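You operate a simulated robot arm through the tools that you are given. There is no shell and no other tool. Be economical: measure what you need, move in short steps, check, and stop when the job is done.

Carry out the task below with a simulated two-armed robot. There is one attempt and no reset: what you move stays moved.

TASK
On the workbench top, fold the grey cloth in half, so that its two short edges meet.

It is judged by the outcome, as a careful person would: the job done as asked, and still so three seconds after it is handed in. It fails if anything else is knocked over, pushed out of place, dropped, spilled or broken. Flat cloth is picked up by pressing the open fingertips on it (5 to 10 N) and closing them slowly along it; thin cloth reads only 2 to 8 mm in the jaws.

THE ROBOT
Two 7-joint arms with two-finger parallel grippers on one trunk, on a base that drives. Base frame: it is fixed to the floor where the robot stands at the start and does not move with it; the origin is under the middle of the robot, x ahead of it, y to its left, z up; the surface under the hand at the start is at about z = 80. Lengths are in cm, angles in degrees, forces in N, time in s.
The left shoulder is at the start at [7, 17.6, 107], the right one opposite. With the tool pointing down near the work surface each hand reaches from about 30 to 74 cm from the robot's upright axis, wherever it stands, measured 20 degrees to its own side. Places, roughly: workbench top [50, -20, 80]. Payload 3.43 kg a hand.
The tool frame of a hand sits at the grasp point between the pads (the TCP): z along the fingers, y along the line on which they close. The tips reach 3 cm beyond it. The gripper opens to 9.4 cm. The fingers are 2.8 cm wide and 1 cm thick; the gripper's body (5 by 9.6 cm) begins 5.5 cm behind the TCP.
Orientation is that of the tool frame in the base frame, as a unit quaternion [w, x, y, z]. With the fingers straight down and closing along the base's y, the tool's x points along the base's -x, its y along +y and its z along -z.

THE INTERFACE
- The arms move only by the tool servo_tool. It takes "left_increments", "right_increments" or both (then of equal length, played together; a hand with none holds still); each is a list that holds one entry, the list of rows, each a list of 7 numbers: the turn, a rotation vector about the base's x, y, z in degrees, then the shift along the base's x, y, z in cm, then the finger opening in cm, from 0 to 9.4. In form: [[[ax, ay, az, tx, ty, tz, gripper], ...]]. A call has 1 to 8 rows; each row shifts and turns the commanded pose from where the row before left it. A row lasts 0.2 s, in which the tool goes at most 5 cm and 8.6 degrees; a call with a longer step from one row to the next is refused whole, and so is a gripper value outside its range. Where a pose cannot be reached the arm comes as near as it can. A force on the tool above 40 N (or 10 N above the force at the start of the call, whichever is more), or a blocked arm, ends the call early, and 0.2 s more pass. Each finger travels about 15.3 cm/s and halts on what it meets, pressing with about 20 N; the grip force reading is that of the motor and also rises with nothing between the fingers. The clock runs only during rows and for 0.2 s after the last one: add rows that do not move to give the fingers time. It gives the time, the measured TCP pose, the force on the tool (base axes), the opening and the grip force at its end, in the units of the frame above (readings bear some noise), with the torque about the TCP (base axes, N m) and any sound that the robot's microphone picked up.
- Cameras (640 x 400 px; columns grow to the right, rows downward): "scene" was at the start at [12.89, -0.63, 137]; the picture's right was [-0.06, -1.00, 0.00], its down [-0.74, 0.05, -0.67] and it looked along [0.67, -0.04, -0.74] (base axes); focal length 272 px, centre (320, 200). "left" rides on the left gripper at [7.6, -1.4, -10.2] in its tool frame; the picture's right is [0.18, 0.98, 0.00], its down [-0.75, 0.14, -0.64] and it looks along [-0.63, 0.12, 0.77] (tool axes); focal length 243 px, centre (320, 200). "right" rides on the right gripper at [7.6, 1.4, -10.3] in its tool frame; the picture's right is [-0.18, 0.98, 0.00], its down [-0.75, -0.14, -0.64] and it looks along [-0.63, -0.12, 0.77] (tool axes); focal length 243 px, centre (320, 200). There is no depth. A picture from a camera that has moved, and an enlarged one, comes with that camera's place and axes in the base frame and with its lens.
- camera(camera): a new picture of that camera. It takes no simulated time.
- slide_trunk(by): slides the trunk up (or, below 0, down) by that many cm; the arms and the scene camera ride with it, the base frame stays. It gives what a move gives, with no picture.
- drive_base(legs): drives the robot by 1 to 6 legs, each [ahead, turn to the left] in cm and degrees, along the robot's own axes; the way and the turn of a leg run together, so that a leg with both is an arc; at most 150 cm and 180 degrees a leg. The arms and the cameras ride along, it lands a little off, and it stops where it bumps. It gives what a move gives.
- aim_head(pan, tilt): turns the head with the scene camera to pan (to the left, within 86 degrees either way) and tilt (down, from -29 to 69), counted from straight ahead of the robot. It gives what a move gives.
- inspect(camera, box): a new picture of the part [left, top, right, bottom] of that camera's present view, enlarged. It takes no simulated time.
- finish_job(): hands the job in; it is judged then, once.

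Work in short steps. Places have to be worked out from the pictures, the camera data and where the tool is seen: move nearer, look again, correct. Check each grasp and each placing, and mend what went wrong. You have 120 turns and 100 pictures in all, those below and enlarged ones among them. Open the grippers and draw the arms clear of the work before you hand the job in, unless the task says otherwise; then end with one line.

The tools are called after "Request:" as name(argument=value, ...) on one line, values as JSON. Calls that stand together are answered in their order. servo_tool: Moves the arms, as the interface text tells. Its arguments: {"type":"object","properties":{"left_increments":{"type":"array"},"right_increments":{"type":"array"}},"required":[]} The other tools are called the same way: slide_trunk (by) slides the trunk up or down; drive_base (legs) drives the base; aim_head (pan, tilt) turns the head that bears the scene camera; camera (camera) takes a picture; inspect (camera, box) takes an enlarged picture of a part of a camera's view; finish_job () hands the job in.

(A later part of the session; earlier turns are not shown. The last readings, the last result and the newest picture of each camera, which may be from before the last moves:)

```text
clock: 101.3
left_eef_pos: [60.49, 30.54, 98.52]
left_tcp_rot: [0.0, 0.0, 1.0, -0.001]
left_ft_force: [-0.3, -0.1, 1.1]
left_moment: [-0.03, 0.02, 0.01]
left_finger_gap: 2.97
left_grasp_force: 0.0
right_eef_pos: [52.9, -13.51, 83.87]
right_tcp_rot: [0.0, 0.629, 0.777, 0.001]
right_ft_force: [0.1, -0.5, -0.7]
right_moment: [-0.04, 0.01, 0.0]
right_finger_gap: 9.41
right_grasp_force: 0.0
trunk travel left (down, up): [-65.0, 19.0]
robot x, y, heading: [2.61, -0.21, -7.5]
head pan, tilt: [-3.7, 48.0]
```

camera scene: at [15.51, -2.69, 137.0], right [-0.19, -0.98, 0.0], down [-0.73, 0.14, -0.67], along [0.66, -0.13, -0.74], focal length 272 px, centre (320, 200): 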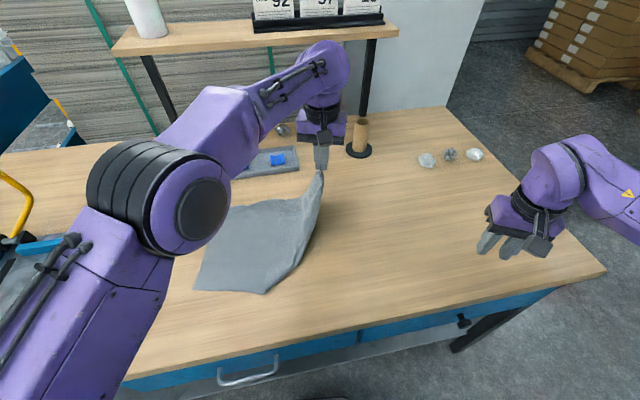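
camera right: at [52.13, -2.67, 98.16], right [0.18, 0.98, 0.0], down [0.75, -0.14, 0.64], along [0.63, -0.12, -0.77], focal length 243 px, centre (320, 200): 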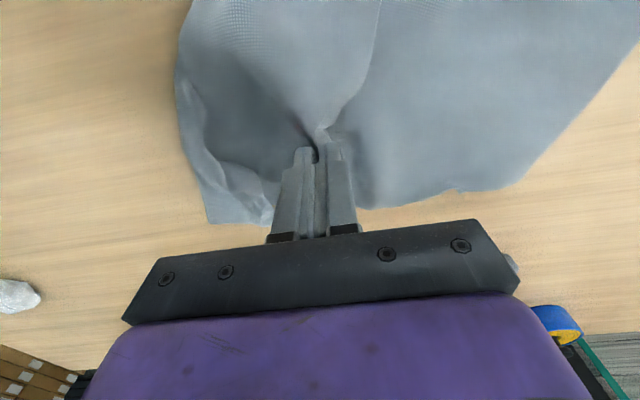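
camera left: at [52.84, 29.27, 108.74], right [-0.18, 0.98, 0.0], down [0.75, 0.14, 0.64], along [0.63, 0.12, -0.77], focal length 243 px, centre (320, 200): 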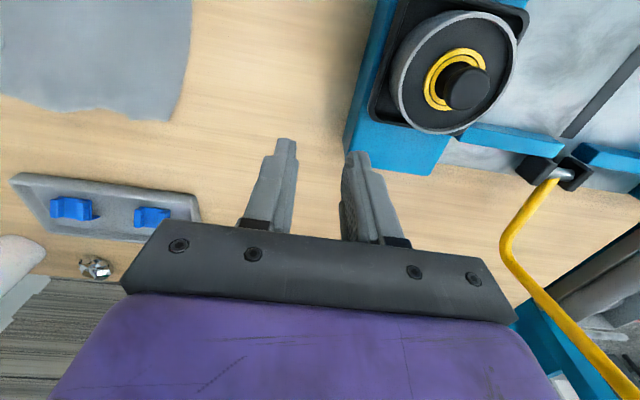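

Hand squared at z 83.9. I lower 0.4 and sweep to the right.

Request:
servo_tool(right_increments=[[[0, 0, 0, 0, -0.5, -0.2, 9.4], [0, 0, 0, 0, -0.8, -0.2, 9.4], [0, 0, 0, 0, -1, 0, 9.4], [0, 0, 0, 0, -1, 0, 9.4], [0, 0, 0, 0, -1, 0, 9.4], [0, 0, 0, 0, -1, 0, 9.4], [0, 0, 0, 0, -1, 0, 9.4], [0, 0, 0, 0, 0, 0, 9.4]]])

Request:
servo_tool(right_increments=[[[0, 0, 0, 0, -1, 0, 9.4], [0, 0, 0, 0, -1, 0, 9.4], [0, 0, 0, 0, -1, 0, 9.4], [0, 0, 0, 0, -1, 0, 9.4], [0, 0, 0, 0, -1, 0, 9.4], [0, 0, 0, 0, 0, 0, 9.4]]])

Request:
inspect(camera="scene", box=[140, 130, 400, 330])

```text
clock: 103.1
left_eef_pos: [60.44, 30.6, 98.54]
left_tcp_rot: [0.0, 0.0, 1.0, 0.0]
left_ft_force: [-0.9, -0.1, 0.1]
left_moment: [0.06, 0.01, -0.02]
left_finger_gap: 3.0
left_grasp_force: 0.0
right_eef_pos: [52.73, -19.95, 83.14]
right_tcp_rot: [-0.001, 0.629, 0.778, 0.001]
right_ft_force: [0.4, 0.8, 0.0]
right_moment: [0.0, -0.04, 0.0]
right_finger_gap: 9.41
right_grasp_force: 0.1
trunk travel left (down, up): [-65.0, 19.0]
robot x, y, heading: [2.66, -0.55, -7.5]
head pan, tilt: [-3.7, 48.0]
```

```text
clock: 104.5
left_eef_pos: [60.44, 30.63, 98.52]
left_tcp_rot: [0.0, 0.0, 1.0, 0.0]
left_ft_force: [0.0, -0.4, 0.1]
left_moment: [0.03, 0.0, 0.01]
left_finger_gap: 3.02
left_grasp_force: 0.0
right_eef_pos: [52.92, -24.84, 83.24]
right_tcp_rot: [-0.001, 0.629, 0.777, 0.001]
right_ft_force: [-0.4, 0.0, 1.1]
right_moment: [0.0, -0.04, -0.01]
right_finger_gap: 9.38
right_grasp_force: 0.1
trunk travel left (down, up): [-65.0, 19.0]
robot x, y, heading: [3.02, -0.63, -7.6]
head pan, tilt: [-3.7, 48.0]
```

```text
2.00 times, centred on (270, 230) of scene
camera zoom: at [15.56, -2.55, 137.0], right [-0.19, -0.98, 0.0], down [-0.73, 0.14, -0.67], along [0.66, -0.13, -0.74], focal length 544 px, centre (420, 140)
```

zoom: 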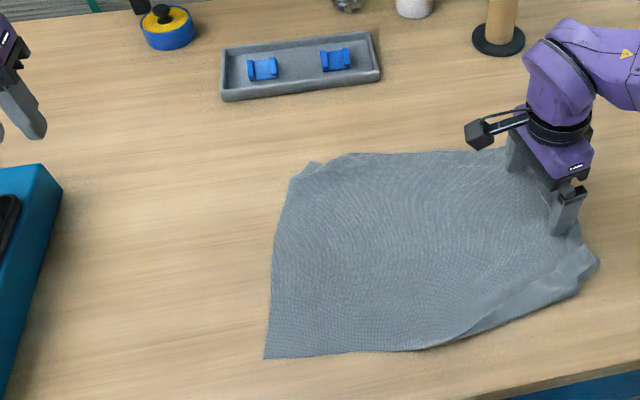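

The strip is out, and only the near-right corner fold remains (crease from ≈(37, −8) to (43, −29)). I lift, turn the right hand to yaw ~10°, and set up a sweep toward the robot there.

Request:
servo_tool(right_increments=[[[0, 0, 0, 0, 0, 2, 9.4], [0, 0, 0, 0, 0, 3, 9.4], [0, 0, 8, 0, 1, 2, 9.4], [0, 0, 8, 0, 1, 0, 9.4], [0, 0, 8, 0, 1, 0, 9.4], [0, 0, 8, -1, 1, 0, 9.4], [0, 0, 8, -1, 1, 0, 9.4], [0, 0, 8, -1, 1, 0, 9.4]]])

Request:
servo_tool(right_increments=[[[0, 0, 8, -1, 0, 0, 9.4], [0, 0, 8, 0, 0, 0, 9.4], [0, 0, 8, 0, 0, -1, 9.4], [0, 0, 8, 0, 0, -1.5, 9.4], [0, 0, 8, 0, 0, -2, 9.4], [0, 0, 0, 0, 0, -2, 9.4], [0, 0, 0, 0, 0, 0, 9.4]]])

Request:
camera(camera="right")

```text
clock: 106.3
left_eef_pos: [60.44, 30.52, 98.5]
left_tcp_rot: [0.001, 0.0, 1.0, -0.001]
left_ft_force: [0.1, 0.1, 1.1]
left_moment: [0.01, 0.0, -0.02]
left_finger_gap: 3.0
left_grasp_force: 0.0
right_eef_pos: [49.87, -18.68, 90.31]
right_tcp_rot: [-0.001, 0.258, 0.966, 0.0]
right_ft_force: [0.0, -0.2, -0.3]
right_moment: [0.04, -0.03, 0.02]
right_finger_gap: 9.39
right_grasp_force: 0.1
trunk travel left (down, up): [-65.0, 19.0]
robot x, y, heading: [3.13, -0.29, -7.7]
head pan, tilt: [-3.7, 48.0]
```

```text
clock: 107.9
left_eef_pos: [60.42, 30.59, 98.47]
left_tcp_rot: [0.001, 0.0, 1.0, 0.0]
left_ft_force: [0.0, 0.7, 0.1]
left_moment: [0.01, 0.01, 0.02]
left_finger_gap: 3.0
left_grasp_force: 0.0
right_eef_pos: [48.85, -18.85, 83.75]
right_tcp_rot: [0.0, -0.087, 0.996, 0.0]
right_ft_force: [0.6, 0.9, 0.7]
right_moment: [0.0, 0.0, -0.01]
right_finger_gap: 9.41
right_grasp_force: 0.1
trunk travel left (down, up): [-65.0, 19.0]
robot x, y, heading: [2.98, -0.03, -7.7]
head pan, tilt: [-3.7, 48.0]
```

```text
17 pictures are left
camera right: at [41.21, -18.87, 94.05], right [0.01, 1.0, 0.0], down [0.77, -0.01, 0.64], along [0.64, -0.01, -0.77], focal length 243 px, centre (320, 200)
```

right: 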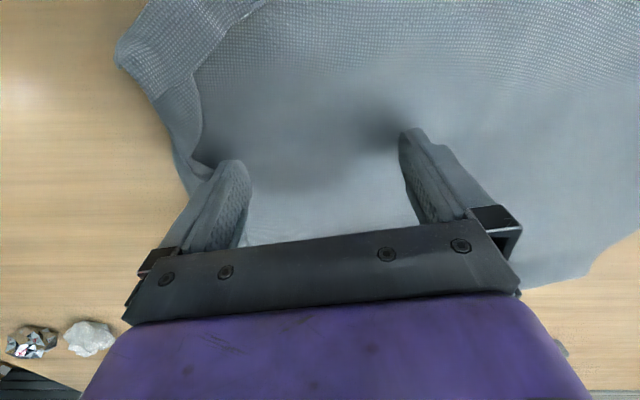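

The corner flap's free edge runs (41, −21)–(44, −25.5)–(49, −26.6). I sweep diagonally toward the corner, outward.

Request:
servo_tool(right_increments=[[[0, 0, 0, -0.8, -0.5, -0.2, 9.4], [0, 0, 0, -1.2, -0.7, -0.15, 9.4], [0, 0, 0, -1.2, -0.7, 0, 9.4], [0, 0, 0, -1.2, -0.7, 0, 9.4], [0, 0, 0, -1.2, -0.7, 0, 9.4], [0, 0, 0, -1.2, -0.7, 0, 9.4], [0, 0, 0, -1.2, -0.7, 0, 9.4], [0, 0, 0, -1.2, -0.7, 0, 9.4]]])

Request:
servo_tool(right_increments=[[[0, 0, 0, -1, -0.6, 0, 9.4], [0, 0, 0, -0.8, -0.5, 0, 9.4], [0, 0, 0, 0, 0, 0, 9.4], [0, 0, 0, 0, 0, 2, 9.4], [0, 0, 0, 0, 0, 4, 9.4], [0, 0, 0, 2, -3, 3, 9.4], [0, 0, 0, 2, -4, 0, 9.4], [0, 0, 0, 2, -4, 0, 6]]])

Request:
inspect(camera="scene", box=[140, 130, 420, 340])

```text
clock: 109.7
left_eef_pos: [60.34, 30.51, 98.67]
left_tcp_rot: [0.0, 0.0, 1.0, 0.0]
left_ft_force: [0.1, -0.5, 0.2]
left_moment: [-0.01, 0.02, -0.02]
left_finger_gap: 3.0
left_grasp_force: 0.0
right_eef_pos: [39.58, -24.32, 83.57]
right_tcp_rot: [0.0, -0.088, 0.996, 0.0]
right_ft_force: [0.3, 0.2, 0.5]
right_moment: [0.01, 0.02, 0.02]
right_finger_gap: 9.4
right_grasp_force: 0.2
trunk travel left (down, up): [-65.0, 19.0]
robot x, y, heading: [2.7, -0.15, -7.5]
head pan, tilt: [-3.7, 48.0]
```

```text
clock: 111.5
left_eef_pos: [60.48, 30.53, 98.64]
left_tcp_rot: [0.0, 0.001, 1.0, 0.0]
left_ft_force: [0.1, -0.1, -0.3]
left_moment: [-0.01, -0.04, -0.02]
left_finger_gap: 2.98
left_grasp_force: 0.1
right_eef_pos: [40.69, -30.51, 92.37]
right_tcp_rot: [0.0, -0.086, 0.996, 0.0]
right_ft_force: [-0.1, 0.2, -0.6]
right_moment: [-0.04, -0.02, 0.0]
right_finger_gap: 6.01
right_grasp_force: 0.0
right hand out of reach, approached as far as the arm can: row 7, 8
trunk travel left (down, up): [-65.0, 19.0]
robot x, y, heading: [2.78, -0.77, -7.5]
head pan, tilt: [-3.7, 48.0]
```

```text
1.90 times, centred on (280, 235) of scene
camera zoom: at [15.57, -2.59, 137.0], right [-0.19, -0.98, 0.0], down [-0.73, 0.14, -0.67], along [0.66, -0.13, -0.74], focal length 518 px, centre (396, 133)
```

zoom: 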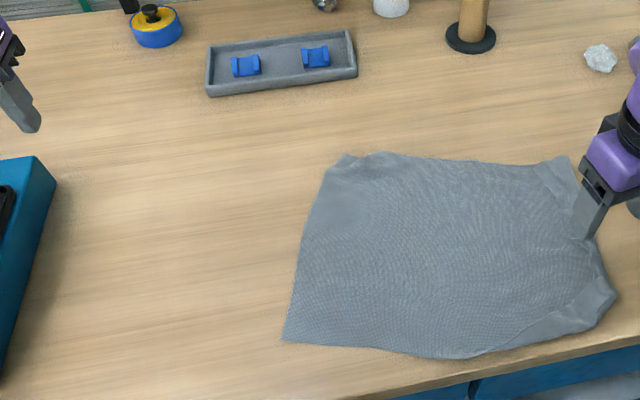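

The near-right corner is still tucked. I look with the right hand camera right above it.

Request:
servo_tool(right_increments=[[[0, 0, -5, 1, 1, 2, 3], [0, 0, -5, 0, 2, 3, 3], [0, 0, 0, -1, 2, 3, 3], [0, 0, 0, 0, 0, 0, 3]]])

Request:
camera(camera="right")

Request:
inspect(camera="scene", box=[250, 180, 430, 320])

```text
clock: 112.5
left_eef_pos: [60.42, 30.44, 98.45]
left_tcp_rot: [0.0, 0.001, 1.0, 0.001]
left_ft_force: [-0.7, 0.1, 0.9]
left_moment: [-0.01, -0.04, 0.0]
left_finger_gap: 3.02
left_grasp_force: 0.0
right_eef_pos: [40.77, -25.42, 100.3]
right_tcp_rot: [-0.001, 0.001, 1.0, 0.001]
right_ft_force: [-0.4, 1.4, 0.3]
right_moment: [0.03, -0.01, -0.03]
right_finger_gap: 3.01
right_grasp_force: 0.0
trunk travel left (down, up): [-65.0, 19.0]
robot x, y, heading: [2.79, -0.14, -7.3]
head pan, tilt: [-3.7, 48.0]
```

```text
15 pictures are left
camera right: at [33.21, -24.03, 110.57], right [0.19, 0.98, 0.0], down [0.75, -0.14, 0.64], along [0.63, -0.12, -0.77], focal length 243 px, centre (320, 200)
```

right: 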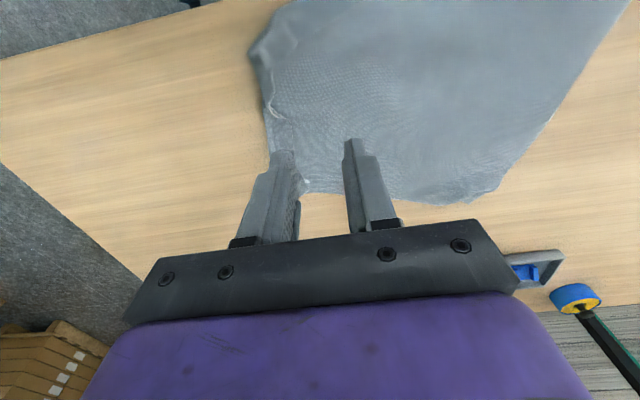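

```text
2.86 times, centred on (340, 250) of scene
camera zoom: at [15.61, -2.63, 136.99], right [-0.19, -0.98, 0.0], down [-0.73, 0.14, -0.67], along [0.66, -0.13, -0.74], focal length 777 px, centre (263, 57)
```

zoom: 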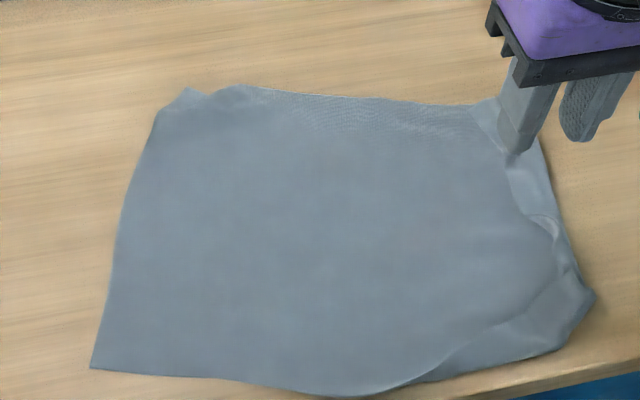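

Lots of small tucks remain on the right, while the left edge is clean: from (38.7, 5.3) to (62, −1.8). New plan: grip that edge with both hands, lift the whole cloth so that gravity shakes out all tucks, then drop-fold it: lay the hanging lower half moving to −y, and reverse to +y to lay the upper half over it. First I turn the base right a little.

Request:
drive_base(legs=[[0, -6]])

```text
clock: 113.4
left_eef_pos: [63.39, 24.2, 98.44]
left_tcp_rot: [0.0, 0.054, 0.999, 0.0]
left_ft_force: [0.5, 0.3, -0.3]
left_moment: [0.01, -0.01, 0.01]
left_finger_gap: 3.0
left_grasp_force: 0.0
right_eef_pos: [37.73, -29.23, 100.23]
right_tcp_rot: [-0.001, 0.054, 0.999, -0.001]
right_ft_force: [-0.1, 0.2, 0.2]
right_moment: [0.0, -0.02, 0.02]
right_finger_gap: 3.01
right_grasp_force: 0.1
trunk travel left (down, up): [-65.0, 19.0]
robot x, y, heading: [2.65, -0.92, -13.6]
head pan, tilt: [-3.7, 48.0]
```

Request:
servo_tool(left_increments=[[[0, 0, -3, -0.8, -3.3, -1, 2.6], [0, 0, -3, -0.8, -3.3, -1, 2.6], [0, 0, -3, -0.8, -3.3, -1, 2.6], [0, 0, -1.8, -0.8, -3.3, -1, 2.6], [0, 0, 0, -0.8, -3.2, -1, 2.6], [0, 0, 0, -0.7, -3.2, -1, 2.6], [0, 0, 0, -0.7, -3.2, -1.2, 2.6], [0, 0, 0, -0.6, -3.2, -1.2, 2.6]]], right_increments=[[[0, 0, -3, 0.6, 4, -1.2, 2.6], [0, 0, -3, 0.6, 4, -1.2, 2.6], [0, 0, -3, 0.6, 4, -1.2, 2.6], [0, 0, -1.8, 0.6, 4, -1.2, 2.6], [0, 0, 0, 0.5, 4, -1.3, 2.6], [0, 0, 0, 0.5, 4, -1.3, 2.6], [0, 0, 0, 0.5, 4, -1.3, 2.6], [0, 0, 0, 0.5, 4, -1.5, 2.6]]])

Request:
camera(camera="left")

Request:
camera(camera="right")

```text
clock: 115.2
left_eef_pos: [57.53, -1.99, 90.2]
left_tcp_rot: [0.0, 0.148, 0.989, 0.0]
left_ft_force: [0.7, 0.8, 0.8]
left_moment: [0.0, 0.01, -0.04]
left_finger_gap: 2.59
left_grasp_force: 0.0
right_eef_pos: [42.11, 3.12, 90.02]
right_tcp_rot: [-0.001, 0.148, 0.989, 0.0]
right_ft_force: [-0.4, 0.8, 0.3]
right_moment: [-0.03, 0.02, 0.0]
right_finger_gap: 2.61
right_grasp_force: 0.0
trunk travel left (down, up): [-65.0, 19.0]
robot x, y, heading: [2.86, -0.36, -13.6]
head pan, tilt: [-3.7, 48.0]
```

```text
13 pictures are left
camera left: at [49.87, -1.14, 100.42], right [0.11, 0.99, 0.0], down [0.76, -0.08, 0.64], along [0.64, -0.07, -0.77], focal length 243 px, centre (320, 200)
```

left: 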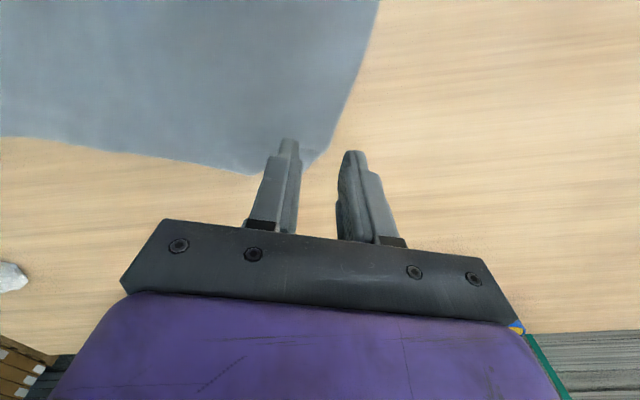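

```text
12 pictures are left
camera right: at [35.4, 6.69, 100.49], right [0.46, 0.89, 0.0], down [0.68, -0.36, 0.64], along [0.57, -0.3, -0.77], focal length 243 px, centre (320, 200)
```

right: 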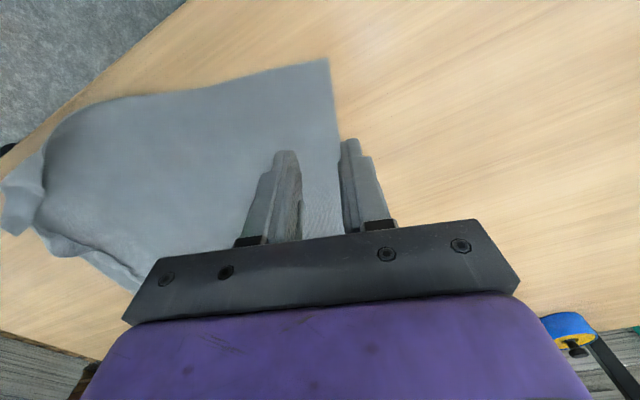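

Edge measured at y≈−0.35 under the left and ≈4.4 under the right: both hands straddle it well. I descend.

Request:
servo_tool(left_increments=[[[0, 0, 0, 0, 0.1, -2.5, 2.6], [0, 0, 0, 0, 0, -2.5, 2.6], [0, 0, 0, 0, 0, -1.3, 2.6], [0, 0, 0, 0, 0, -0.5, 2.6], [0, 0, 0, 0, 0, -0.2, 2.6], [0, 0, 0, 0, 0, -0.08, 2.6], [0, 0, 0, 0, 0, 0, 2.6]]], right_increments=[[[0, 0, 0, 0, -0.2, -2.5, 2.6], [0, 0, 0, 0, 0, -2.5, 2.6], [0, 0, 0, 0, 0, -1.2, 2.6], [0, 0, 0, 0, 0, -0.4, 2.6], [0, 0, 0, 0, 0, -0.2, 2.6], [0, 0, 0, 0, 0, -0.08, 2.6], [0, 0, 0, 0, 0, 0, 2.6]]])

```text
clock: 116.8
left_eef_pos: [57.34, -1.81, 83.15]
left_tcp_rot: [0.002, 0.147, 0.989, -0.001]
left_ft_force: [-0.2, 0.3, 6.4]
left_moment: [0.06, 0.02, -0.02]
left_finger_gap: 2.56
left_grasp_force: 0.0
right_eef_pos: [42.13, 2.67, 83.13]
right_tcp_rot: [0.0, 0.148, 0.989, 0.0]
right_ft_force: [0.4, 0.0, 0.2]
right_moment: [0.02, 0.05, 0.0]
right_finger_gap: 2.61
right_grasp_force: 0.1
trunk travel left (down, up): [-65.0, 19.0]
robot x, y, heading: [2.79, -0.67, -13.4]
head pan, tilt: [-3.7, 48.0]
```

Left touches at 6 N; right needs a touch more.

Request:
servo_tool(right_increments=[[[0, 0, 0, 0, 0, -0.08, 2.6], [0, 0, 0, 0, 0, -0.06, 2.6], [0, 0, 0, 0, 0, 0, 2.6]]])

```text
clock: 117.6
left_eef_pos: [57.32, -1.72, 83.08]
left_tcp_rot: [0.001, 0.147, 0.989, 0.0]
left_ft_force: [1.2, -0.9, 7.1]
left_moment: [0.02, -0.02, 0.0]
left_finger_gap: 2.57
left_grasp_force: 0.1
right_eef_pos: [42.02, 2.64, 83.17]
right_tcp_rot: [0.0, 0.148, 0.989, 0.001]
right_ft_force: [-0.6, 1.1, 5.6]
right_moment: [0.12, 0.02, 0.01]
right_finger_gap: 2.6
right_grasp_force: 0.2
trunk travel left (down, up): [-65.0, 19.0]
robot x, y, heading: [2.71, -0.47, -13.6]
head pan, tilt: [-3.7, 48.0]
```

Both in contact; closing slowly, then lifting slightly.

Request:
servo_tool(left_increments=[[[0, 0, 0, 0, 0, -0.02, 2.2], [0, 0, 0, 0, 0, 0, 1.8], [0, 0, 0, 0, 0, 0, 1.4], [0, 0, 0, 0, 0, 0, 1.0], [0, 0, 0, 0, 0, 0, 0.6], [0, 0, 0, 0, 0, 0, 0.2], [0, 0, 0, 0, 0, 0, 0], [0, 0, 0, 0, 0, 0, 0]]], right_increments=[[[0, 0, 0, 0, 0, -0.03, 2.2], [0, 0, 0, 0, 0, 0, 1.8], [0, 0, 0, 0, 0, 0, 1.4], [0, 0, 0, 0, 0, 0, 1.0], [0, 0, 0, 0, 0, 0, 0.6], [0, 0, 0, 0, 0, 0, 0.2], [0, 0, 0, 0, 0, 0, 0], [0, 0, 0, 0, 0, 0, 0]]])

Request:
servo_tool(left_increments=[[[0, 0, 0, 0, -0.3, 1, 0], [0, 0, 0, 0, -0.5, 2, 0], [0, 0, 0, 0, -0.5, 2.5, 0], [0, 0, 0, 0, -0.5, 2.5, 0], [0, 0, 0, 0, 0, 0, 0]]], right_increments=[[[0, 0, 0, 0, -0.3, 1, 0], [0, 0, 0, 0, -0.5, 2, 0], [0, 0, 0, 0, -0.5, 2.5, 0], [0, 0, 0, 0, -0.5, 2.5, 0], [0, 0, 0, 0, 0, 0, 0]]])

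Request:
camera(camera="scene")

```text
clock: 119.4
left_eef_pos: [57.3, -1.81, 83.19]
left_tcp_rot: [0.0, 0.147, 0.989, 0.0]
left_ft_force: [-0.3, 1.0, 8.0]
left_moment: [0.06, 0.01, 0.01]
left_finger_gap: 0.26
left_grasp_force: 20.4
right_eef_pos: [41.99, 2.45, 83.07]
right_tcp_rot: [0.0, 0.148, 0.989, 0.001]
right_ft_force: [1.0, 0.4, 13.1]
right_moment: [0.05, -0.02, -0.01]
right_finger_gap: 0.23
right_grasp_force: 20.0
trunk travel left (down, up): [-65.0, 19.0]
robot x, y, heading: [2.82, -0.08, -13.6]
head pan, tilt: [-3.7, 48.0]
```

```text
clock: 120.6
left_eef_pos: [57.46, -3.39, 91.13]
left_tcp_rot: [0.0, 0.148, 0.989, 0.0]
left_ft_force: [0.6, 0.5, -0.3]
left_moment: [0.01, -0.01, -0.03]
left_finger_gap: 0.25
left_grasp_force: 19.8
right_eef_pos: [42.27, 0.62, 90.82]
right_tcp_rot: [-0.001, 0.148, 0.989, 0.0]
right_ft_force: [0.0, -1.6, -0.1]
right_moment: [0.01, 0.01, 0.0]
right_finger_gap: 0.24
right_grasp_force: 20.7
trunk travel left (down, up): [-65.0, 19.0]
robot x, y, heading: [2.85, -0.44, -13.8]
head pan, tilt: [-3.7, 48.0]
```

```text
11 pictures are left
camera scene: at [15.33, -3.92, 136.99], right [-0.3, -0.95, 0.0], down [-0.71, 0.22, -0.67], along [0.64, -0.2, -0.74], focal length 272 px, centre (320, 200)
```

scene: 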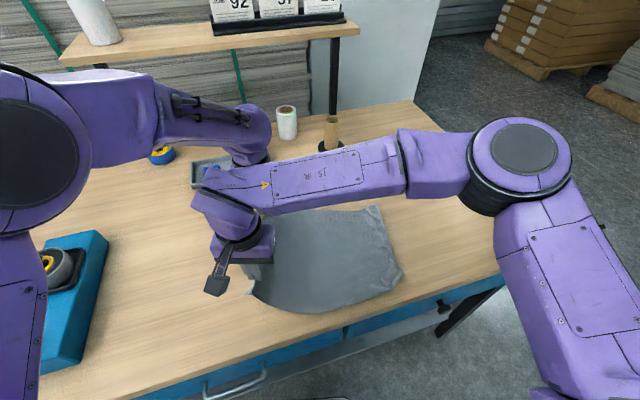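

Both grips hold. I raise the trunk fully, then raise the hands more while squaring the edge to the x axis, so that the cloth hangs free.

Request:
slide_trunk(by=19)

Request:
servo_tool(left_increments=[[[0, 0, 2, 0.1, 0.2, 1.8, 0], [0, 0, 2.1, 0.1, 0.2, 1.8, 0], [0, 0, 2.1, 0.1, 0.2, 1.8, 0], [0, 0, 2.1, 0.1, 0.2, 1.8, 0], [0, 0, 2.1, 0.1, 0.2, 1.8, 0], [0, 0, 2.2, 0.1, 0.2, 1.8, 0], [0, 0, 2.2, 0.1, 0.2, 1.8, 0], [0, 0, 2.2, 0.1, 0.1, 1.8, 0]]], right_increments=[[[0, 0, 2, 0, -0.3, 1.8, 0], [0, 0, 2.1, 0, -0.3, 1.8, 0], [0, 0, 2.1, 0, -0.3, 1.8, 0], [0, 0, 2.1, 0, -0.3, 1.8, 0], [0, 0, 2.1, 0, -0.3, 1.8, 0], [0, 0, 2.2, 0.1, -0.3, 1.8, 0], [0, 0, 2.2, 0.1, -0.4, 1.8, 0], [0, 0, 2.2, 0.1, -0.4, 1.8, 0]]])

Request:
camera(camera="scene")

```text
clock: 122.7
left_eef_pos: [57.53, -3.36, 110.1]
left_tcp_rot: [0.0, 0.148, 0.989, 0.0]
left_ft_force: [-0.6, -0.5, 0.8]
left_moment: [-0.03, -0.01, -0.04]
left_finger_gap: 0.26
left_grasp_force: 19.5
right_eef_pos: [42.22, 0.63, 109.83]
right_tcp_rot: [0.0, 0.147, 0.989, 0.0]
right_ft_force: [-0.2, 0.4, 0.9]
right_moment: [-0.02, 0.0, -0.03]
right_finger_gap: 0.24
right_grasp_force: 20.1
trunk travel left (down, up): [-84.0, 0.0]
robot x, y, heading: [2.6, -0.48, -13.9]
head pan, tilt: [-3.7, 48.0]
```

```text
clock: 124.5
left_eef_pos: [58.39, -1.87, 124.7]
left_tcp_rot: [0.001, 0.0, 1.0, 0.0]
left_ft_force: [-0.1, 0.0, 0.2]
left_moment: [-0.02, 0.01, -0.04]
left_finger_gap: 0.23
left_grasp_force: 20.5
right_eef_pos: [42.56, -2.11, 124.24]
right_tcp_rot: [-0.001, -0.001, 1.0, 0.0]
right_ft_force: [0.6, 0.4, -0.5]
right_moment: [0.02, 0.0, -0.01]
right_finger_gap: 0.2
right_grasp_force: 20.1
trunk travel left (down, up): [-84.0, 0.0]
robot x, y, heading: [2.99, -0.87, -13.6]
head pan, tilt: [-3.7, 48.0]
```

```text
10 pictures are left
camera scene: at [15.19, -3.95, 156.0], right [-0.3, -0.95, 0.0], down [-0.71, 0.22, -0.67], along [0.64, -0.2, -0.74], focal length 272 px, centre (320, 200)
```

scene: 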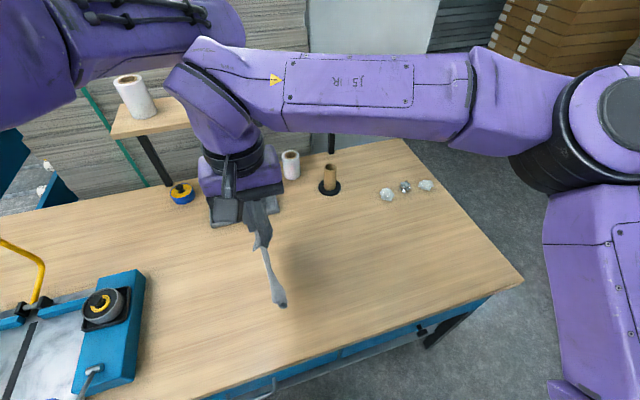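

The cloth hangs free and its tucks have fallen out. I lower to touch down and start laying the lower half while moving to −y.

Request:
servo_tool(left_increments=[[[0, 0, 0, 0, 0, 0, 0], [0, 0, 0, 0, 0, 0, 0], [0, 0, 0, 0, -0.3, -1.5, 0], [0, 0, 0, 0, -0.5, -1.5, 0], [0, 0, 0, 0, -1, -1.3, 0], [0, 0, 0, 0, -1.2, -1.3, 0], [0, 0, 0, 0, -1.3, -1.3, 0], [0, 0, 0, 0, -1.3, -1.3, 0]]], right_increments=[[[0, 0, 0, 0, 0, 0, 0], [0, 0, 0, 0, 0, 0, 0], [0, 0, 0, 0, -0.3, -1.5, 0], [0, 0, 0, 0, -0.5, -1.3, 0], [0, 0, 0, 0, -1, -1.2, 0], [0, 0, 0, 0, -1.2, -1.2, 0], [0, 0, 0, 0, -1.3, -1.3, 0], [0, 0, 0, 0, -1.3, -1.3, 0]]])

Request:
servo_tool(left_increments=[[[0, 0, 0, 0, -1.4, -1.4, 0], [0, 0, 0, 0, -1.5, -1.4, 0], [0, 0, 0, 0, -1.5, -1.4, 0], [0, 0, 0, 0, -1.5, -1.4, 0], [0, 0, 0, 0, -1.5, -1.4, 0], [0, 0, 0, 0, 0, 0, 0]]], right_increments=[[[0, 0, 0, 0, -1.4, -1.4, 0], [0, 0, 0, 0, -1.5, -1.4, 0], [0, 0, 0, 0, -1.5, -1.4, 0], [0, 0, 0, 0, -1.5, -1.4, 0], [0, 0, 0, 0, -1.5, -1.4, 0], [0, 0, 0, 0, 0, 0, 0]]])

Request:
camera(camera="scene")

```text
clock: 126.3
left_eef_pos: [58.21, -7.61, 116.46]
left_tcp_rot: [0.001, -0.001, 1.0, 0.0]
left_ft_force: [0.0, 0.2, -0.3]
left_moment: [0.03, 0.02, 0.02]
left_finger_gap: 0.24
left_grasp_force: 20.9
right_eef_pos: [42.69, -7.81, 116.62]
right_tcp_rot: [-0.001, 0.0, 1.0, 0.0]
right_ft_force: [0.5, -0.3, -0.2]
right_moment: [-0.02, 0.0, 0.01]
right_finger_gap: 0.21
right_grasp_force: 20.1
trunk travel left (down, up): [-84.0, 0.0]
robot x, y, heading: [2.68, -0.91, -13.5]
head pan, tilt: [-3.7, 48.0]
```

```text
clock: 127.7
left_eef_pos: [58.62, -14.5, 109.67]
left_tcp_rot: [-0.002, -0.009, 1.0, -0.007]
left_ft_force: [-2.4, 0.4, 0.2]
left_moment: [0.03, 0.11, 0.0]
left_finger_gap: 0.26
left_grasp_force: 19.9
right_eef_pos: [42.49, -14.84, 109.51]
right_tcp_rot: [0.0, 0.001, 1.0, -0.001]
right_ft_force: [3.7, -0.3, -0.1]
right_moment: [-0.02, -0.08, 0.0]
right_finger_gap: 0.21
right_grasp_force: 19.7
trunk travel left (down, up): [-84.0, 0.0]
robot x, y, heading: [2.97, -0.43, -13.6]
head pan, tilt: [-3.7, 48.0]
```

```text
9 pictures are left
camera scene: at [15.23, -3.85, 156.0], right [-0.3, -0.95, 0.0], down [-0.71, 0.22, -0.67], along [0.64, -0.2, -0.74], focal length 272 px, centre (320, 200)
```

scene: 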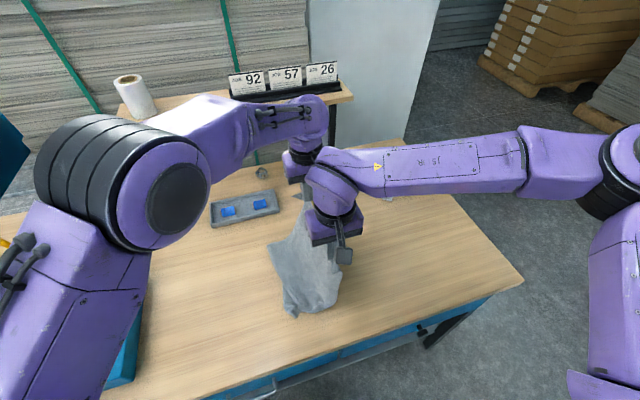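

The right edge lies at y≈−3.5, the laid part trailing properly. I continue to half length.

Request:
servo_tool(left_increments=[[[0, 0, 0, -0.1, -1.4, -1.4, 0], [0, 0, 0, -0.1, -1.4, -1.4, 0], [0, 0, 0, 0, -1.4, -1.4, 0], [0, 0, 0, 0, -1.4, -1.4, 0], [0, 0, 0, 0, -1.2, -1.2, 0], [0, 0, 0, 0, 0, 0, 0]]], right_increments=[[[0, 0, 0, 0, -1.4, -1.4, 0], [0, 0, 0, 0, -1.4, -1.4, 0], [0, 0, 0, 0, -1.4, -1.4, 0], [0, 0, 0, 0, -1.4, -1.4, 0], [0, 0, 0, 0, -1.2, -1.2, 0], [0, 0, 0, 0, 0, 0, 0]]])

Request:
slide_trunk(by=-2)

Request:
camera(camera="scene")

```text
clock: 129.1
left_eef_pos: [57.9, -21.56, 102.41]
left_tcp_rot: [0.0, 0.0, 1.0, 0.0]
left_ft_force: [-0.4, 0.1, 0.1]
left_moment: [0.0, 0.01, -0.02]
left_finger_gap: 0.25
left_grasp_force: 19.9
right_eef_pos: [42.77, -21.98, 102.5]
right_tcp_rot: [0.0, 0.0, 1.0, 0.0]
right_ft_force: [-0.2, 0.5, -0.4]
right_moment: [-0.01, 0.02, -0.02]
right_finger_gap: 0.21
right_grasp_force: 20.3
trunk travel left (down, up): [-84.0, 0.0]
robot x, y, heading: [2.97, -0.47, -13.5]
head pan, tilt: [-3.7, 48.0]
```

```text
clock: 129.8
left_eef_pos: [58.02, -21.41, 100.41]
left_tcp_rot: [0.0, -0.001, 1.0, 0.0]
left_ft_force: [0.6, 0.1, -0.6]
left_moment: [0.0, -0.01, -0.04]
left_finger_gap: 0.23
left_grasp_force: 20.5
right_eef_pos: [42.74, -21.92, 100.36]
right_tcp_rot: [-0.001, 0.001, 1.0, -0.001]
right_ft_force: [-0.3, -0.8, 0.0]
right_moment: [0.01, -0.02, -0.03]
right_finger_gap: 0.22
right_grasp_force: 19.7
trunk travel left (down, up): [-82.0, 2.0]
robot x, y, heading: [3.02, -0.11, -13.7]
head pan, tilt: [-3.7, 48.0]
```

```text
8 pictures are left
camera scene: at [15.25, -3.94, 154.0], right [-0.3, -0.95, 0.0], down [-0.71, 0.22, -0.67], along [0.64, -0.2, -0.74], focal length 272 px, centre (320, 200)
```

scene: 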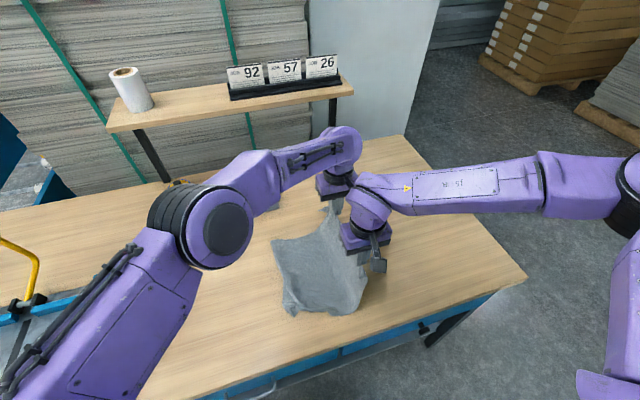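

Half is laid: right edge at y≈−4 from x≈43.5 to 67, fold near y≈−23. Now I reverse along an arc to +y, shifting +x about 4.3 so that the corners match.

Request:
servo_tool(left_increments=[[[0, 0, 0, 0.3, 2, -0.1, 0], [0, 0, 0, 0.4, 2.1, -0.4, 0], [0, 0, 0, 0.4, 2, -0.7, 0], [0, 0, 0, 0.4, 1.9, -0.9, 0], [0, 0, 0, 0.4, 1.7, -1.2, 0], [0, 0, 0, 0.4, 1.6, -1.4, 0], [0, 0, 0, 0.4, 1.4, -1.6, 0], [0, 0, 0, 0.4, 1.2, -1.7, 0]]], right_increments=[[[0, 0, 0, 0.3, 2, -0.1, 0], [0, 0, 0, 0.4, 2.1, -0.4, 0], [0, 0, 0, 0.4, 2, -0.7, 0], [0, 0, 0, 0.4, 1.9, -0.9, 0], [0, 0, 0, 0.4, 1.7, -1.2, 0], [0, 0, 0, 0.4, 1.6, -1.4, 0], [0, 0, 0, 0.4, 1.4, -1.6, 0], [0, 0, 0, 0.4, 1.3, -1.7, 0]]])

Request:
servo_tool(left_increments=[[[0, 0, 0, 0.4, 0.9, -1.7, 0], [0, 0, 0, 0.4, 0.7, -1.8, 0], [0, 0, 0, 0.3, 0.3, -1.8, 0], [0, 0, 0, 0, 0, 0, 0]]], right_increments=[[[0, 0, 0, 0.4, 1, -1.7, 0], [0, 0, 0, 0.4, 0.8, -1.8, 0], [0, 0, 0, 0.3, 0.4, -1.8, 0], [0, 0, 0, 0, 0, 0, 0]]])

Request:
camera(camera="left")

Request:
camera(camera="right")

```text
clock: 131.6
left_eef_pos: [61.09, -7.53, 92.41]
left_tcp_rot: [0.0, 0.001, 1.0, -0.001]
left_ft_force: [0.4, 0.0, -1.0]
left_moment: [-0.04, -0.01, -0.01]
left_finger_gap: 0.25
left_grasp_force: 20.5
right_eef_pos: [45.75, -7.97, 92.47]
right_tcp_rot: [-0.001, 0.0, 1.0, 0.0]
right_ft_force: [-0.3, 0.7, -0.6]
right_moment: [0.0, 0.01, 0.0]
right_finger_gap: 0.23
right_grasp_force: 20.1
trunk travel left (down, up): [-82.0, 2.0]
robot x, y, heading: [2.79, -0.7, -13.6]
head pan, tilt: [-3.7, 48.0]
```

```text
clock: 132.6
left_eef_pos: [62.22, -5.68, 87.14]
left_tcp_rot: [0.001, -0.001, 1.0, -0.001]
left_ft_force: [-0.6, -0.4, -0.2]
left_moment: [-0.01, 0.0, -0.04]
left_finger_gap: 0.2
left_grasp_force: 19.9
right_eef_pos: [47.17, -5.88, 87.26]
right_tcp_rot: [-0.001, 0.0, 1.0, 0.0]
right_ft_force: [0.1, -0.7, -0.8]
right_moment: [-0.01, 0.02, -0.02]
right_finger_gap: 0.24
right_grasp_force: 19.9
trunk travel left (down, up): [-82.0, 2.0]
robot x, y, heading: [2.91, -0.58, -14.0]
head pan, tilt: [-3.7, 48.0]
```

```text
7 pictures are left
camera left: at [54.67, -7.12, 97.44], right [-0.19, 0.98, 0.0], down [0.75, 0.14, 0.64], along [0.63, 0.12, -0.77], focal length 243 px, centre (320, 200)
```

left: 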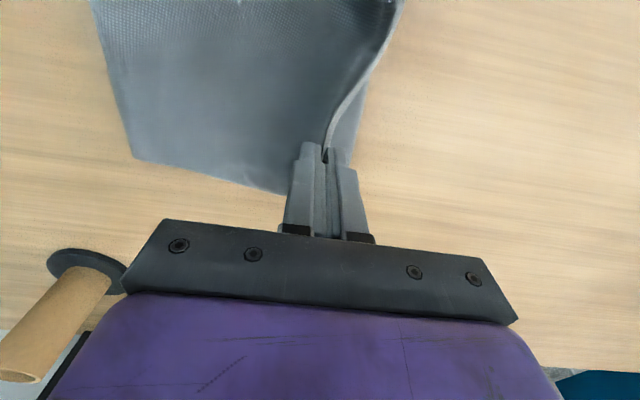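

```text
6 pictures are left
camera right: at [39.54, -4.51, 97.5], right [0.18, 0.98, 0.0], down [0.75, -0.14, 0.64], along [0.63, -0.12, -0.77], focal length 243 px, centre (320, 200)
```

right: 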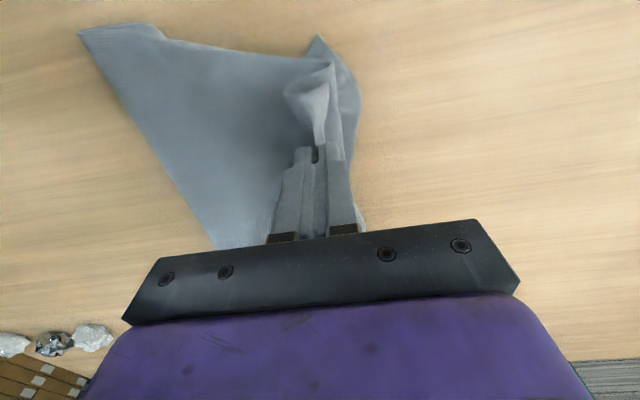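

Very close: bottom edge at y≈−3 with the upper edge just above it. I lower, easing +y about 1 cm, and open slowly.

Request:
servo_tool(left_increments=[[[0, 0, 0, 0, 0.6, -0.8, 0], [0, 0, 0, 0, 0.6, -1, 0], [0, 0, 0, 0, 0.2, -0.9, 0], [0, 0, 0, 0, 0, 0, 0.8], [0, 0, 0, 0, 0, 0, 1.6], [0, 0, 0, 0, 0, 0, 2.4], [0, 0, 0, 0, 0, 0, 3], [0, 0, 0, 0, 0, 0, 3]]], right_increments=[[[0, 0, 0, -0.3, 0.6, -0.8, 0], [0, 0, 0, -0.3, 0.6, -1, 0], [0, 0, 0, 0, 0.3, -0.9, 0], [0, 0, 0, 0, 0, 0, 0.8], [0, 0, 0, 0, 0, 0, 1.6], [0, 0, 0, 0, 0, 0, 2.4], [0, 0, 0, 0, 0, 0, 3], [0, 0, 0, 0, 0, 0, 3]]])

Request:
servo_tool(left_increments=[[[0, 0, 0, 0, 0, 1, 3], [0, 0, 0, 0, 0, 2, 3], [0, 0, 0, 0, 0, 3, 3], [0, 0, 0, 0, 1, 3, 3], [0, 0, 0, 0, 3, 2, 3], [0, 0, 0, 0, 4, 0, 3], [0, 0, 0, 0, 4, 0, 3], [0, 0, 0, 0, 4, 0, 3]]], right_increments=[[[0, 0, 0, 0, 0, 1, 3], [0, 0, 0, 0, 0, 2, 3], [0, 0, 0, 0, 0, 3, 3], [0, 0, 0, 0, -1, 3, 3], [0, 0, 0, 0, -3, 2, 3], [0, 0, 0, 0, -4, 0, 3], [0, 0, 0, 0, -4, 0, 3], [0, 0, 0, 0, -4, 0, 3]]])

Request:
servo_tool(left_increments=[[[0, 0, 0, 0, 4, 0, 3], [0, 0, 0, 0, 4, 0, 3], [0, 0, 0, 0, 4, 0, 3], [0, 0, 0, 0, 3, 0, 3]]], right_increments=[[[0, 0, 0, 0, -4, 0, 3], [0, 0, 0, 0, -4, 0, 3], [0, 0, 0, 0, -4, 0, 3], [0, 0, 0, 0, -4, 0, 3]]])

Request:
inspect(camera="scene", box=[230, 200, 430, 340])

```text
clock: 134.3
left_eef_pos: [62.35, -4.34, 84.57]
left_tcp_rot: [0.001, 0.0, 1.0, 0.0]
left_ft_force: [0.7, 0.3, 0.7]
left_moment: [0.0, -0.02, 0.0]
left_finger_gap: 3.0
left_grasp_force: 0.0
right_eef_pos: [46.31, -4.3, 84.53]
right_tcp_rot: [-0.002, 0.0, 1.0, -0.001]
right_ft_force: [0.3, 1.0, -0.3]
right_moment: [-0.01, 0.02, 0.01]
right_finger_gap: 3.0
right_grasp_force: 0.1
trunk travel left (down, up): [-82.0, 2.0]
robot x, y, heading: [3.0, -0.59, -13.4]
head pan, tilt: [-3.7, 48.0]
```

```text
clock: 136.2
left_eef_pos: [62.07, 12.0, 95.5]
left_tcp_rot: [0.001, -0.001, 1.0, -0.001]
left_ft_force: [0.8, 0.6, -0.5]
left_moment: [-0.01, 0.0, -0.03]
left_finger_gap: 3.0
left_grasp_force: 0.0
right_eef_pos: [46.56, -20.32, 95.18]
right_tcp_rot: [-0.001, -0.001, 1.0, 0.001]
right_ft_force: [-0.5, 0.1, 0.0]
right_moment: [0.02, -0.02, -0.02]
right_finger_gap: 3.01
right_grasp_force: 0.1
trunk travel left (down, up): [-82.0, 2.0]
robot x, y, heading: [2.62, -0.56, -13.7]
head pan, tilt: [-3.7, 48.0]
```

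```text
clock: 137.2
left_eef_pos: [61.87, 26.82, 95.28]
left_tcp_rot: [0.001, 0.0, 1.0, 0.0]
left_ft_force: [0.4, 0.0, -0.1]
left_moment: [-0.03, -0.04, 0.01]
left_finger_gap: 3.01
left_grasp_force: 0.1
right_eef_pos: [46.05, -36.49, 95.4]
right_tcp_rot: [0.0, 0.0, 1.0, 0.0]
right_ft_force: [-0.3, -0.6, 1.0]
right_moment: [0.02, 0.01, -0.03]
right_finger_gap: 3.0
right_grasp_force: 0.0
trunk travel left (down, up): [-82.0, 2.0]
robot x, y, heading: [2.39, -0.52, -13.6]
head pan, tilt: [-3.7, 48.0]
```

```text
2.86 times, centred on (330, 270) of scene
camera zoom: at [15.15, -3.97, 154.01], right [-0.3, -0.95, 0.0], down [-0.71, 0.22, -0.67], along [0.64, -0.2, -0.74], focal length 777 px, centre (291, 0)
```

zoom: 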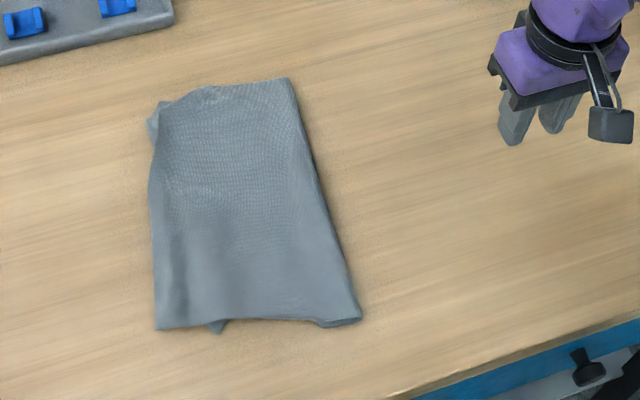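

It looks like a neat folded rectangle, but the measured widths (≈19 + 13 cm) suggest an edge strip is tucked somewhere. I bring the right hand round with its camera on the +y side to look at the meeting edges.

Request:
servo_tool(right_increments=[[[0, 0, -8, 1, 4, 0.5, 3], [0, 0, -8, 1, 4.5, 0.5, 3], [0, 0, -8, 1, 4.5, 0.5, 3], [0, 0, -8, 1, 4.5, 0, 3], [0, 0, -8, 1, 4.5, 0, 3], [0, 0, -8, 1, 4.5, 0, 3], [0, 0, -8, 1, 4.5, 0, 3], [0, 0, -8, 0, 4.5, 0, 3]]])

Request:
servo_tool(right_increments=[[[0, 0, -8, 0, 2, -1, 3], [0, 0, -4, 0, 1, -2, 3], [0, 0, 0, 0, 0, -2, 3], [0, 0, 0, 0, 0, 0, 3]]])

Request:
camera(camera="right")

```text
clock: 138.9
left_eef_pos: [62.1, 26.86, 95.17]
left_tcp_rot: [0.001, -0.001, 1.0, -0.001]
left_ft_force: [0.2, 0.8, 0.7]
left_moment: [-0.01, 0.03, -0.02]
left_finger_gap: 2.99
left_grasp_force: 0.0
right_eef_pos: [53.37, -0.6, 97.46]
right_tcp_rot: [0.0, 0.531, 0.847, -0.001]
right_ft_force: [-0.5, 0.5, 0.6]
right_moment: [-0.04, 0.0, -0.01]
right_finger_gap: 3.0
right_grasp_force: 0.0
trunk travel left (down, up): [-82.0, 2.0]
robot x, y, heading: [2.95, -0.49, -13.7]
head pan, tilt: [-3.7, 48.0]
```

```text
clock: 139.9
left_eef_pos: [61.99, 26.8, 95.26]
left_tcp_rot: [0.001, -0.001, 1.0, -0.001]
left_ft_force: [0.3, -0.1, 0.3]
left_moment: [0.0, -0.03, 0.01]
left_finger_gap: 2.99
left_grasp_force: 0.1
right_eef_pos: [53.45, 2.39, 92.02]
right_tcp_rot: [0.0, 0.616, 0.788, 0.0]
right_ft_force: [-0.2, -0.3, -0.4]
right_moment: [0.0, -0.02, 0.02]
right_finger_gap: 3.0
right_grasp_force: 0.0
trunk travel left (down, up): [-82.0, 2.0]
robot x, y, heading: [3.01, -0.41, -13.5]
head pan, tilt: [-3.7, 48.0]
```

```text
4 pictures are left
camera right: at [53.25, 9.95, 102.36], right [1.0, 0.06, 0.0], down [0.05, -0.77, 0.64], along [0.04, -0.64, -0.77], focal length 243 px, centre (320, 200)
```

right: 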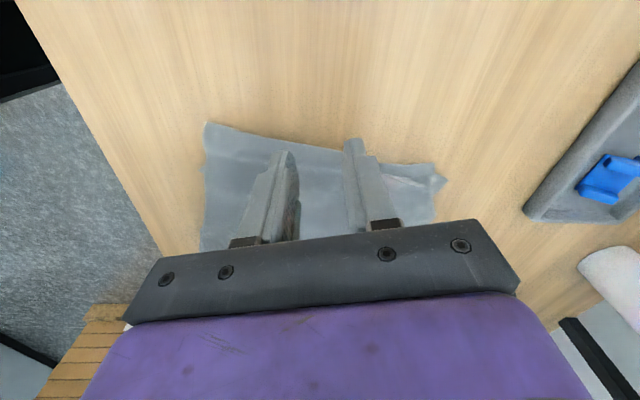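

The top's left edge is straight. The widths imply that the lower layer's outer corners are tucked beneath it. Remedy: pinch both layers mid-way with both hands, lift so the tucked corners hang free, then set down while moving −y so they trail out to +y. Positioning both hands.

Request:
servo_tool(right_increments=[[[0, 0, 0, -1, -1.8, 0, 5], [0, 0, 0, -1, -1.8, 0, 5], [0, 0, 0, -1, -1.8, 0, 5], [0, 0, 0, -1, -1.8, 0, 5], [0, 0, 0, -1, -1.8, -0.5, 5], [0, 0, 0, -1, -1.8, -0.5, 5], [0, 0, 0, -1, -1.8, -0.5, 5], [0, 0, 0, -1, -1.3, -0.5, 5]]], left_increments=[[[0, 0, 8, 0, -4.5, 0, 5], [0, 0, 8, 0, -4.8, 0, 5], [0, 0, 8, 0, -4.8, 0, 5], [0, 0, 8, 0, -4.8, 0, 5], [0, 0, 8, 0, -4.9, 0, 5], [0, 0, 8, -0.5, -4.9, 0, 5], [0, 0, 8, -0.5, -4.9, -0.5, 5], [0, 0, 8, -0.5, -4.8, -0.5, 5]]])

Request:
servo_tool(right_increments=[[[0, 0, 0, 0, 0, -2.5, 5], [0, 0, 0, 0, 0, -2, 5], [0, 0, 0, 0, 0, -1, 5], [0, 0, 0, 0, 0, -0.8, 5], [0, 0, 0, 0, 0, 0, 5], [0, 0, 0, 0, 0, 0, 5]]], left_increments=[[[0, 0, 0, 0, 0, -2.5, 5], [0, 0, 0, 0, 0, -2.5, 5], [0, 0, 0, 0, 0, -2.5, 5], [0, 0, 0, 0, 0, -2, 5], [0, 0, 0, 0, 0, -0.9, 5], [0, 0, 0, 0, 0, 0, 5]]])

```text
clock: 141.8
left_eef_pos: [60.52, -11.75, 94.21]
left_tcp_rot: [0.001, -0.531, 0.848, 0.001]
left_ft_force: [0.4, -0.5, 0.4]
left_moment: [0.01, 0.01, -0.04]
left_finger_gap: 4.99
left_grasp_force: 0.1
right_eef_pos: [45.5, -11.83, 90.04]
right_tcp_rot: [-0.001, 0.616, 0.788, 0.001]
right_ft_force: [0.4, -0.2, -0.1]
right_moment: [-0.02, 0.05, 0.01]
right_finger_gap: 4.98
right_grasp_force: 0.1
trunk travel left (down, up): [-82.0, 2.0]
robot x, y, heading: [2.92, -0.23, -13.8]
head pan, tilt: [-3.7, 48.0]
```

```text
clock: 143.2
left_eef_pos: [60.82, -11.82, 84.37]
left_tcp_rot: [0.001, -0.53, 0.848, 0.0]
left_ft_force: [-0.2, 0.1, -0.1]
left_moment: [-0.01, 0.02, -0.01]
left_finger_gap: 5.0
left_grasp_force: 0.1
right_eef_pos: [45.34, -11.57, 83.63]
right_tcp_rot: [-0.001, 0.616, 0.788, 0.0]
right_ft_force: [-0.1, 0.0, -0.3]
right_moment: [-0.02, 0.0, 0.01]
right_finger_gap: 5.01
right_grasp_force: 0.1
trunk travel left (down, up): [-82.0, 2.0]
robot x, y, heading: [2.74, -0.32, -14.0]
head pan, tilt: [-3.7, 48.0]
```

Now down to contact.

Request:
servo_tool(right_increments=[[[0, 0, 0, 0, 0, -0.2, 5], [0, 0, 0, 0, 0, -0.15, 5], [0, 0, 0, 0, 0, -0.1, 5], [0, 0, 0, 0, 0, 0, 5]]], left_increments=[[[0, 0, 0, 0, 0, -0.6, 5], [0, 0, 0, 0, 0, -0.4, 5], [0, 0, 0, 0, 0, -0.15, 5], [0, 0, 0, 0, 0, 0, 5]]])

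```text
clock: 144.2
left_eef_pos: [60.66, -11.71, 83.14]
left_tcp_rot: [0.001, -0.532, 0.847, 0.0]
left_ft_force: [3.4, 0.0, 11.7]
left_moment: [0.09, 0.05, -0.04]
left_finger_gap: 4.93
left_grasp_force: 0.3
right_eef_pos: [45.31, -11.59, 83.32]
right_tcp_rot: [0.001, 0.615, 0.788, 0.001]
right_ft_force: [0.7, 0.3, 3.2]
right_moment: [0.0, 0.04, -0.01]
right_finger_gap: 4.98
right_grasp_force: 0.1
trunk travel left (down, up): [-82.0, 2.0]
robot x, y, heading: [2.71, -0.54, -13.5]
head pan, tilt: [-3.7, 48.0]
```

Left 12 N, right 3 N; I press both a little more and close.

Request:
servo_tool(right_increments=[[[0, 0, 0, 0, 0, -0.12, 5], [0, 0, 0, 0, 0, -0.05, 4.4], [0, 0, 0, 0, 0, 0, 3.7], [0, 0, 0, 0, 0, 0, 3.0], [0, 0, 0, 0, 0, 0, 2.3], [0, 0, 0, 0, 0, 0, 1.6], [0, 0, 0, 0, 0, 0, 0.8], [0, 0, 0, 0, 0, 0, 0]]], left_increments=[[[0, 0, 0, 0, 0, -0.05, 5], [0, 0, 0, 0, 0, 0, 4.4], [0, 0, 0, 0, 0, 0, 3.7], [0, 0, 0, 0, 0, 0, 3.0], [0, 0, 0, 0, 0, 0, 2.3], [0, 0, 0, 0, 0, 0, 1.6], [0, 0, 0, 0, 0, 0, 0.8], [0, 0, 0, 0, 0, 0, 0]]])

```text
clock: 145.9
left_eef_pos: [60.36, -11.77, 83.1]
left_tcp_rot: [0.001, -0.53, 0.848, 0.0]
left_ft_force: [-2.8, -0.4, 9.9]
left_moment: [0.01, 0.07, -0.04]
left_finger_gap: 0.36
left_grasp_force: 20.2
right_eef_pos: [45.14, -11.61, 83.1]
right_tcp_rot: [0.002, 0.616, 0.788, 0.002]
right_ft_force: [0.0, -0.1, 30.2]
right_moment: [0.21, 0.25, 0.09]
right_finger_gap: 0.23
right_grasp_force: 19.9
trunk travel left (down, up): [-82.0, 2.0]
robot x, y, heading: [3.0, -0.52, -13.7]
head pan, tilt: [-3.7, 48.0]
```

Left has both layers (3.6 mm); right seems to have only one (2.3 mm). I retry the right with a wider opening.

Request:
servo_tool(right_increments=[[[0, 0, 0, 0, 0, 0.3, 2], [0, 0, 0, 0, 0, 0, 5], [0, 0, 0, 0, 0, 0, 6.5], [0, 0, 0, 0, 0, -0.2, 6.5], [0, 0, 0, 0, 0, 0, 6.5]]])

Request:
servo_tool(right_increments=[[[0, 0, 0, 0, 0, 0, 5.6], [0, 0, 0, 0, 0, 0, 4.7], [0, 0, 0, 0, 0, 0, 3.8], [0, 0, 0, 0, 0, 0, 2.9], [0, 0, 0, 0, 0, 0, 2.0], [0, 0, 0, 0, 0, 0, 1.1], [0, 0, 0, 0, 0, 0, 0.3], [0, 0, 0, 0, 0, 0, 0]]])

```text
clock: 147.2
left_eef_pos: [60.5, -11.66, 83.13]
left_tcp_rot: [0.003, -0.532, 0.847, -0.002]
left_ft_force: [-4.1, 1.6, 22.9]
left_moment: [0.03, 0.08, 0.0]
left_finger_gap: 0.37
left_grasp_force: 19.8
right_eef_pos: [45.07, -11.62, 83.32]
right_tcp_rot: [0.0, 0.616, 0.788, 0.002]
right_ft_force: [1.3, -0.3, 1.6]
right_moment: [-0.02, 0.06, 0.03]
right_finger_gap: 6.47
right_grasp_force: 0.1
trunk travel left (down, up): [-82.0, 2.0]
robot x, y, heading: [3.19, -0.45, -13.5]
head pan, tilt: [-3.7, 48.0]
```

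```text
clock: 148.9
left_eef_pos: [60.5, -11.65, 83.14]
left_tcp_rot: [0.002, -0.531, 0.847, -0.002]
left_ft_force: [-1.8, 1.5, 23.3]
left_moment: [0.06, 0.04, 0.03]
left_finger_gap: 0.36
left_grasp_force: 20.3
right_eef_pos: [45.15, -11.6, 83.48]
right_tcp_rot: [0.002, 0.616, 0.788, 0.003]
right_ft_force: [5.2, 0.5, 11.5]
right_moment: [0.07, -0.21, -0.02]
right_finger_gap: 0.47
right_grasp_force: 20.1
trunk travel left (down, up): [-82.0, 2.0]
robot x, y, heading: [2.66, -0.35, -13.7]
head pan, tilt: [-3.7, 48.0]
```

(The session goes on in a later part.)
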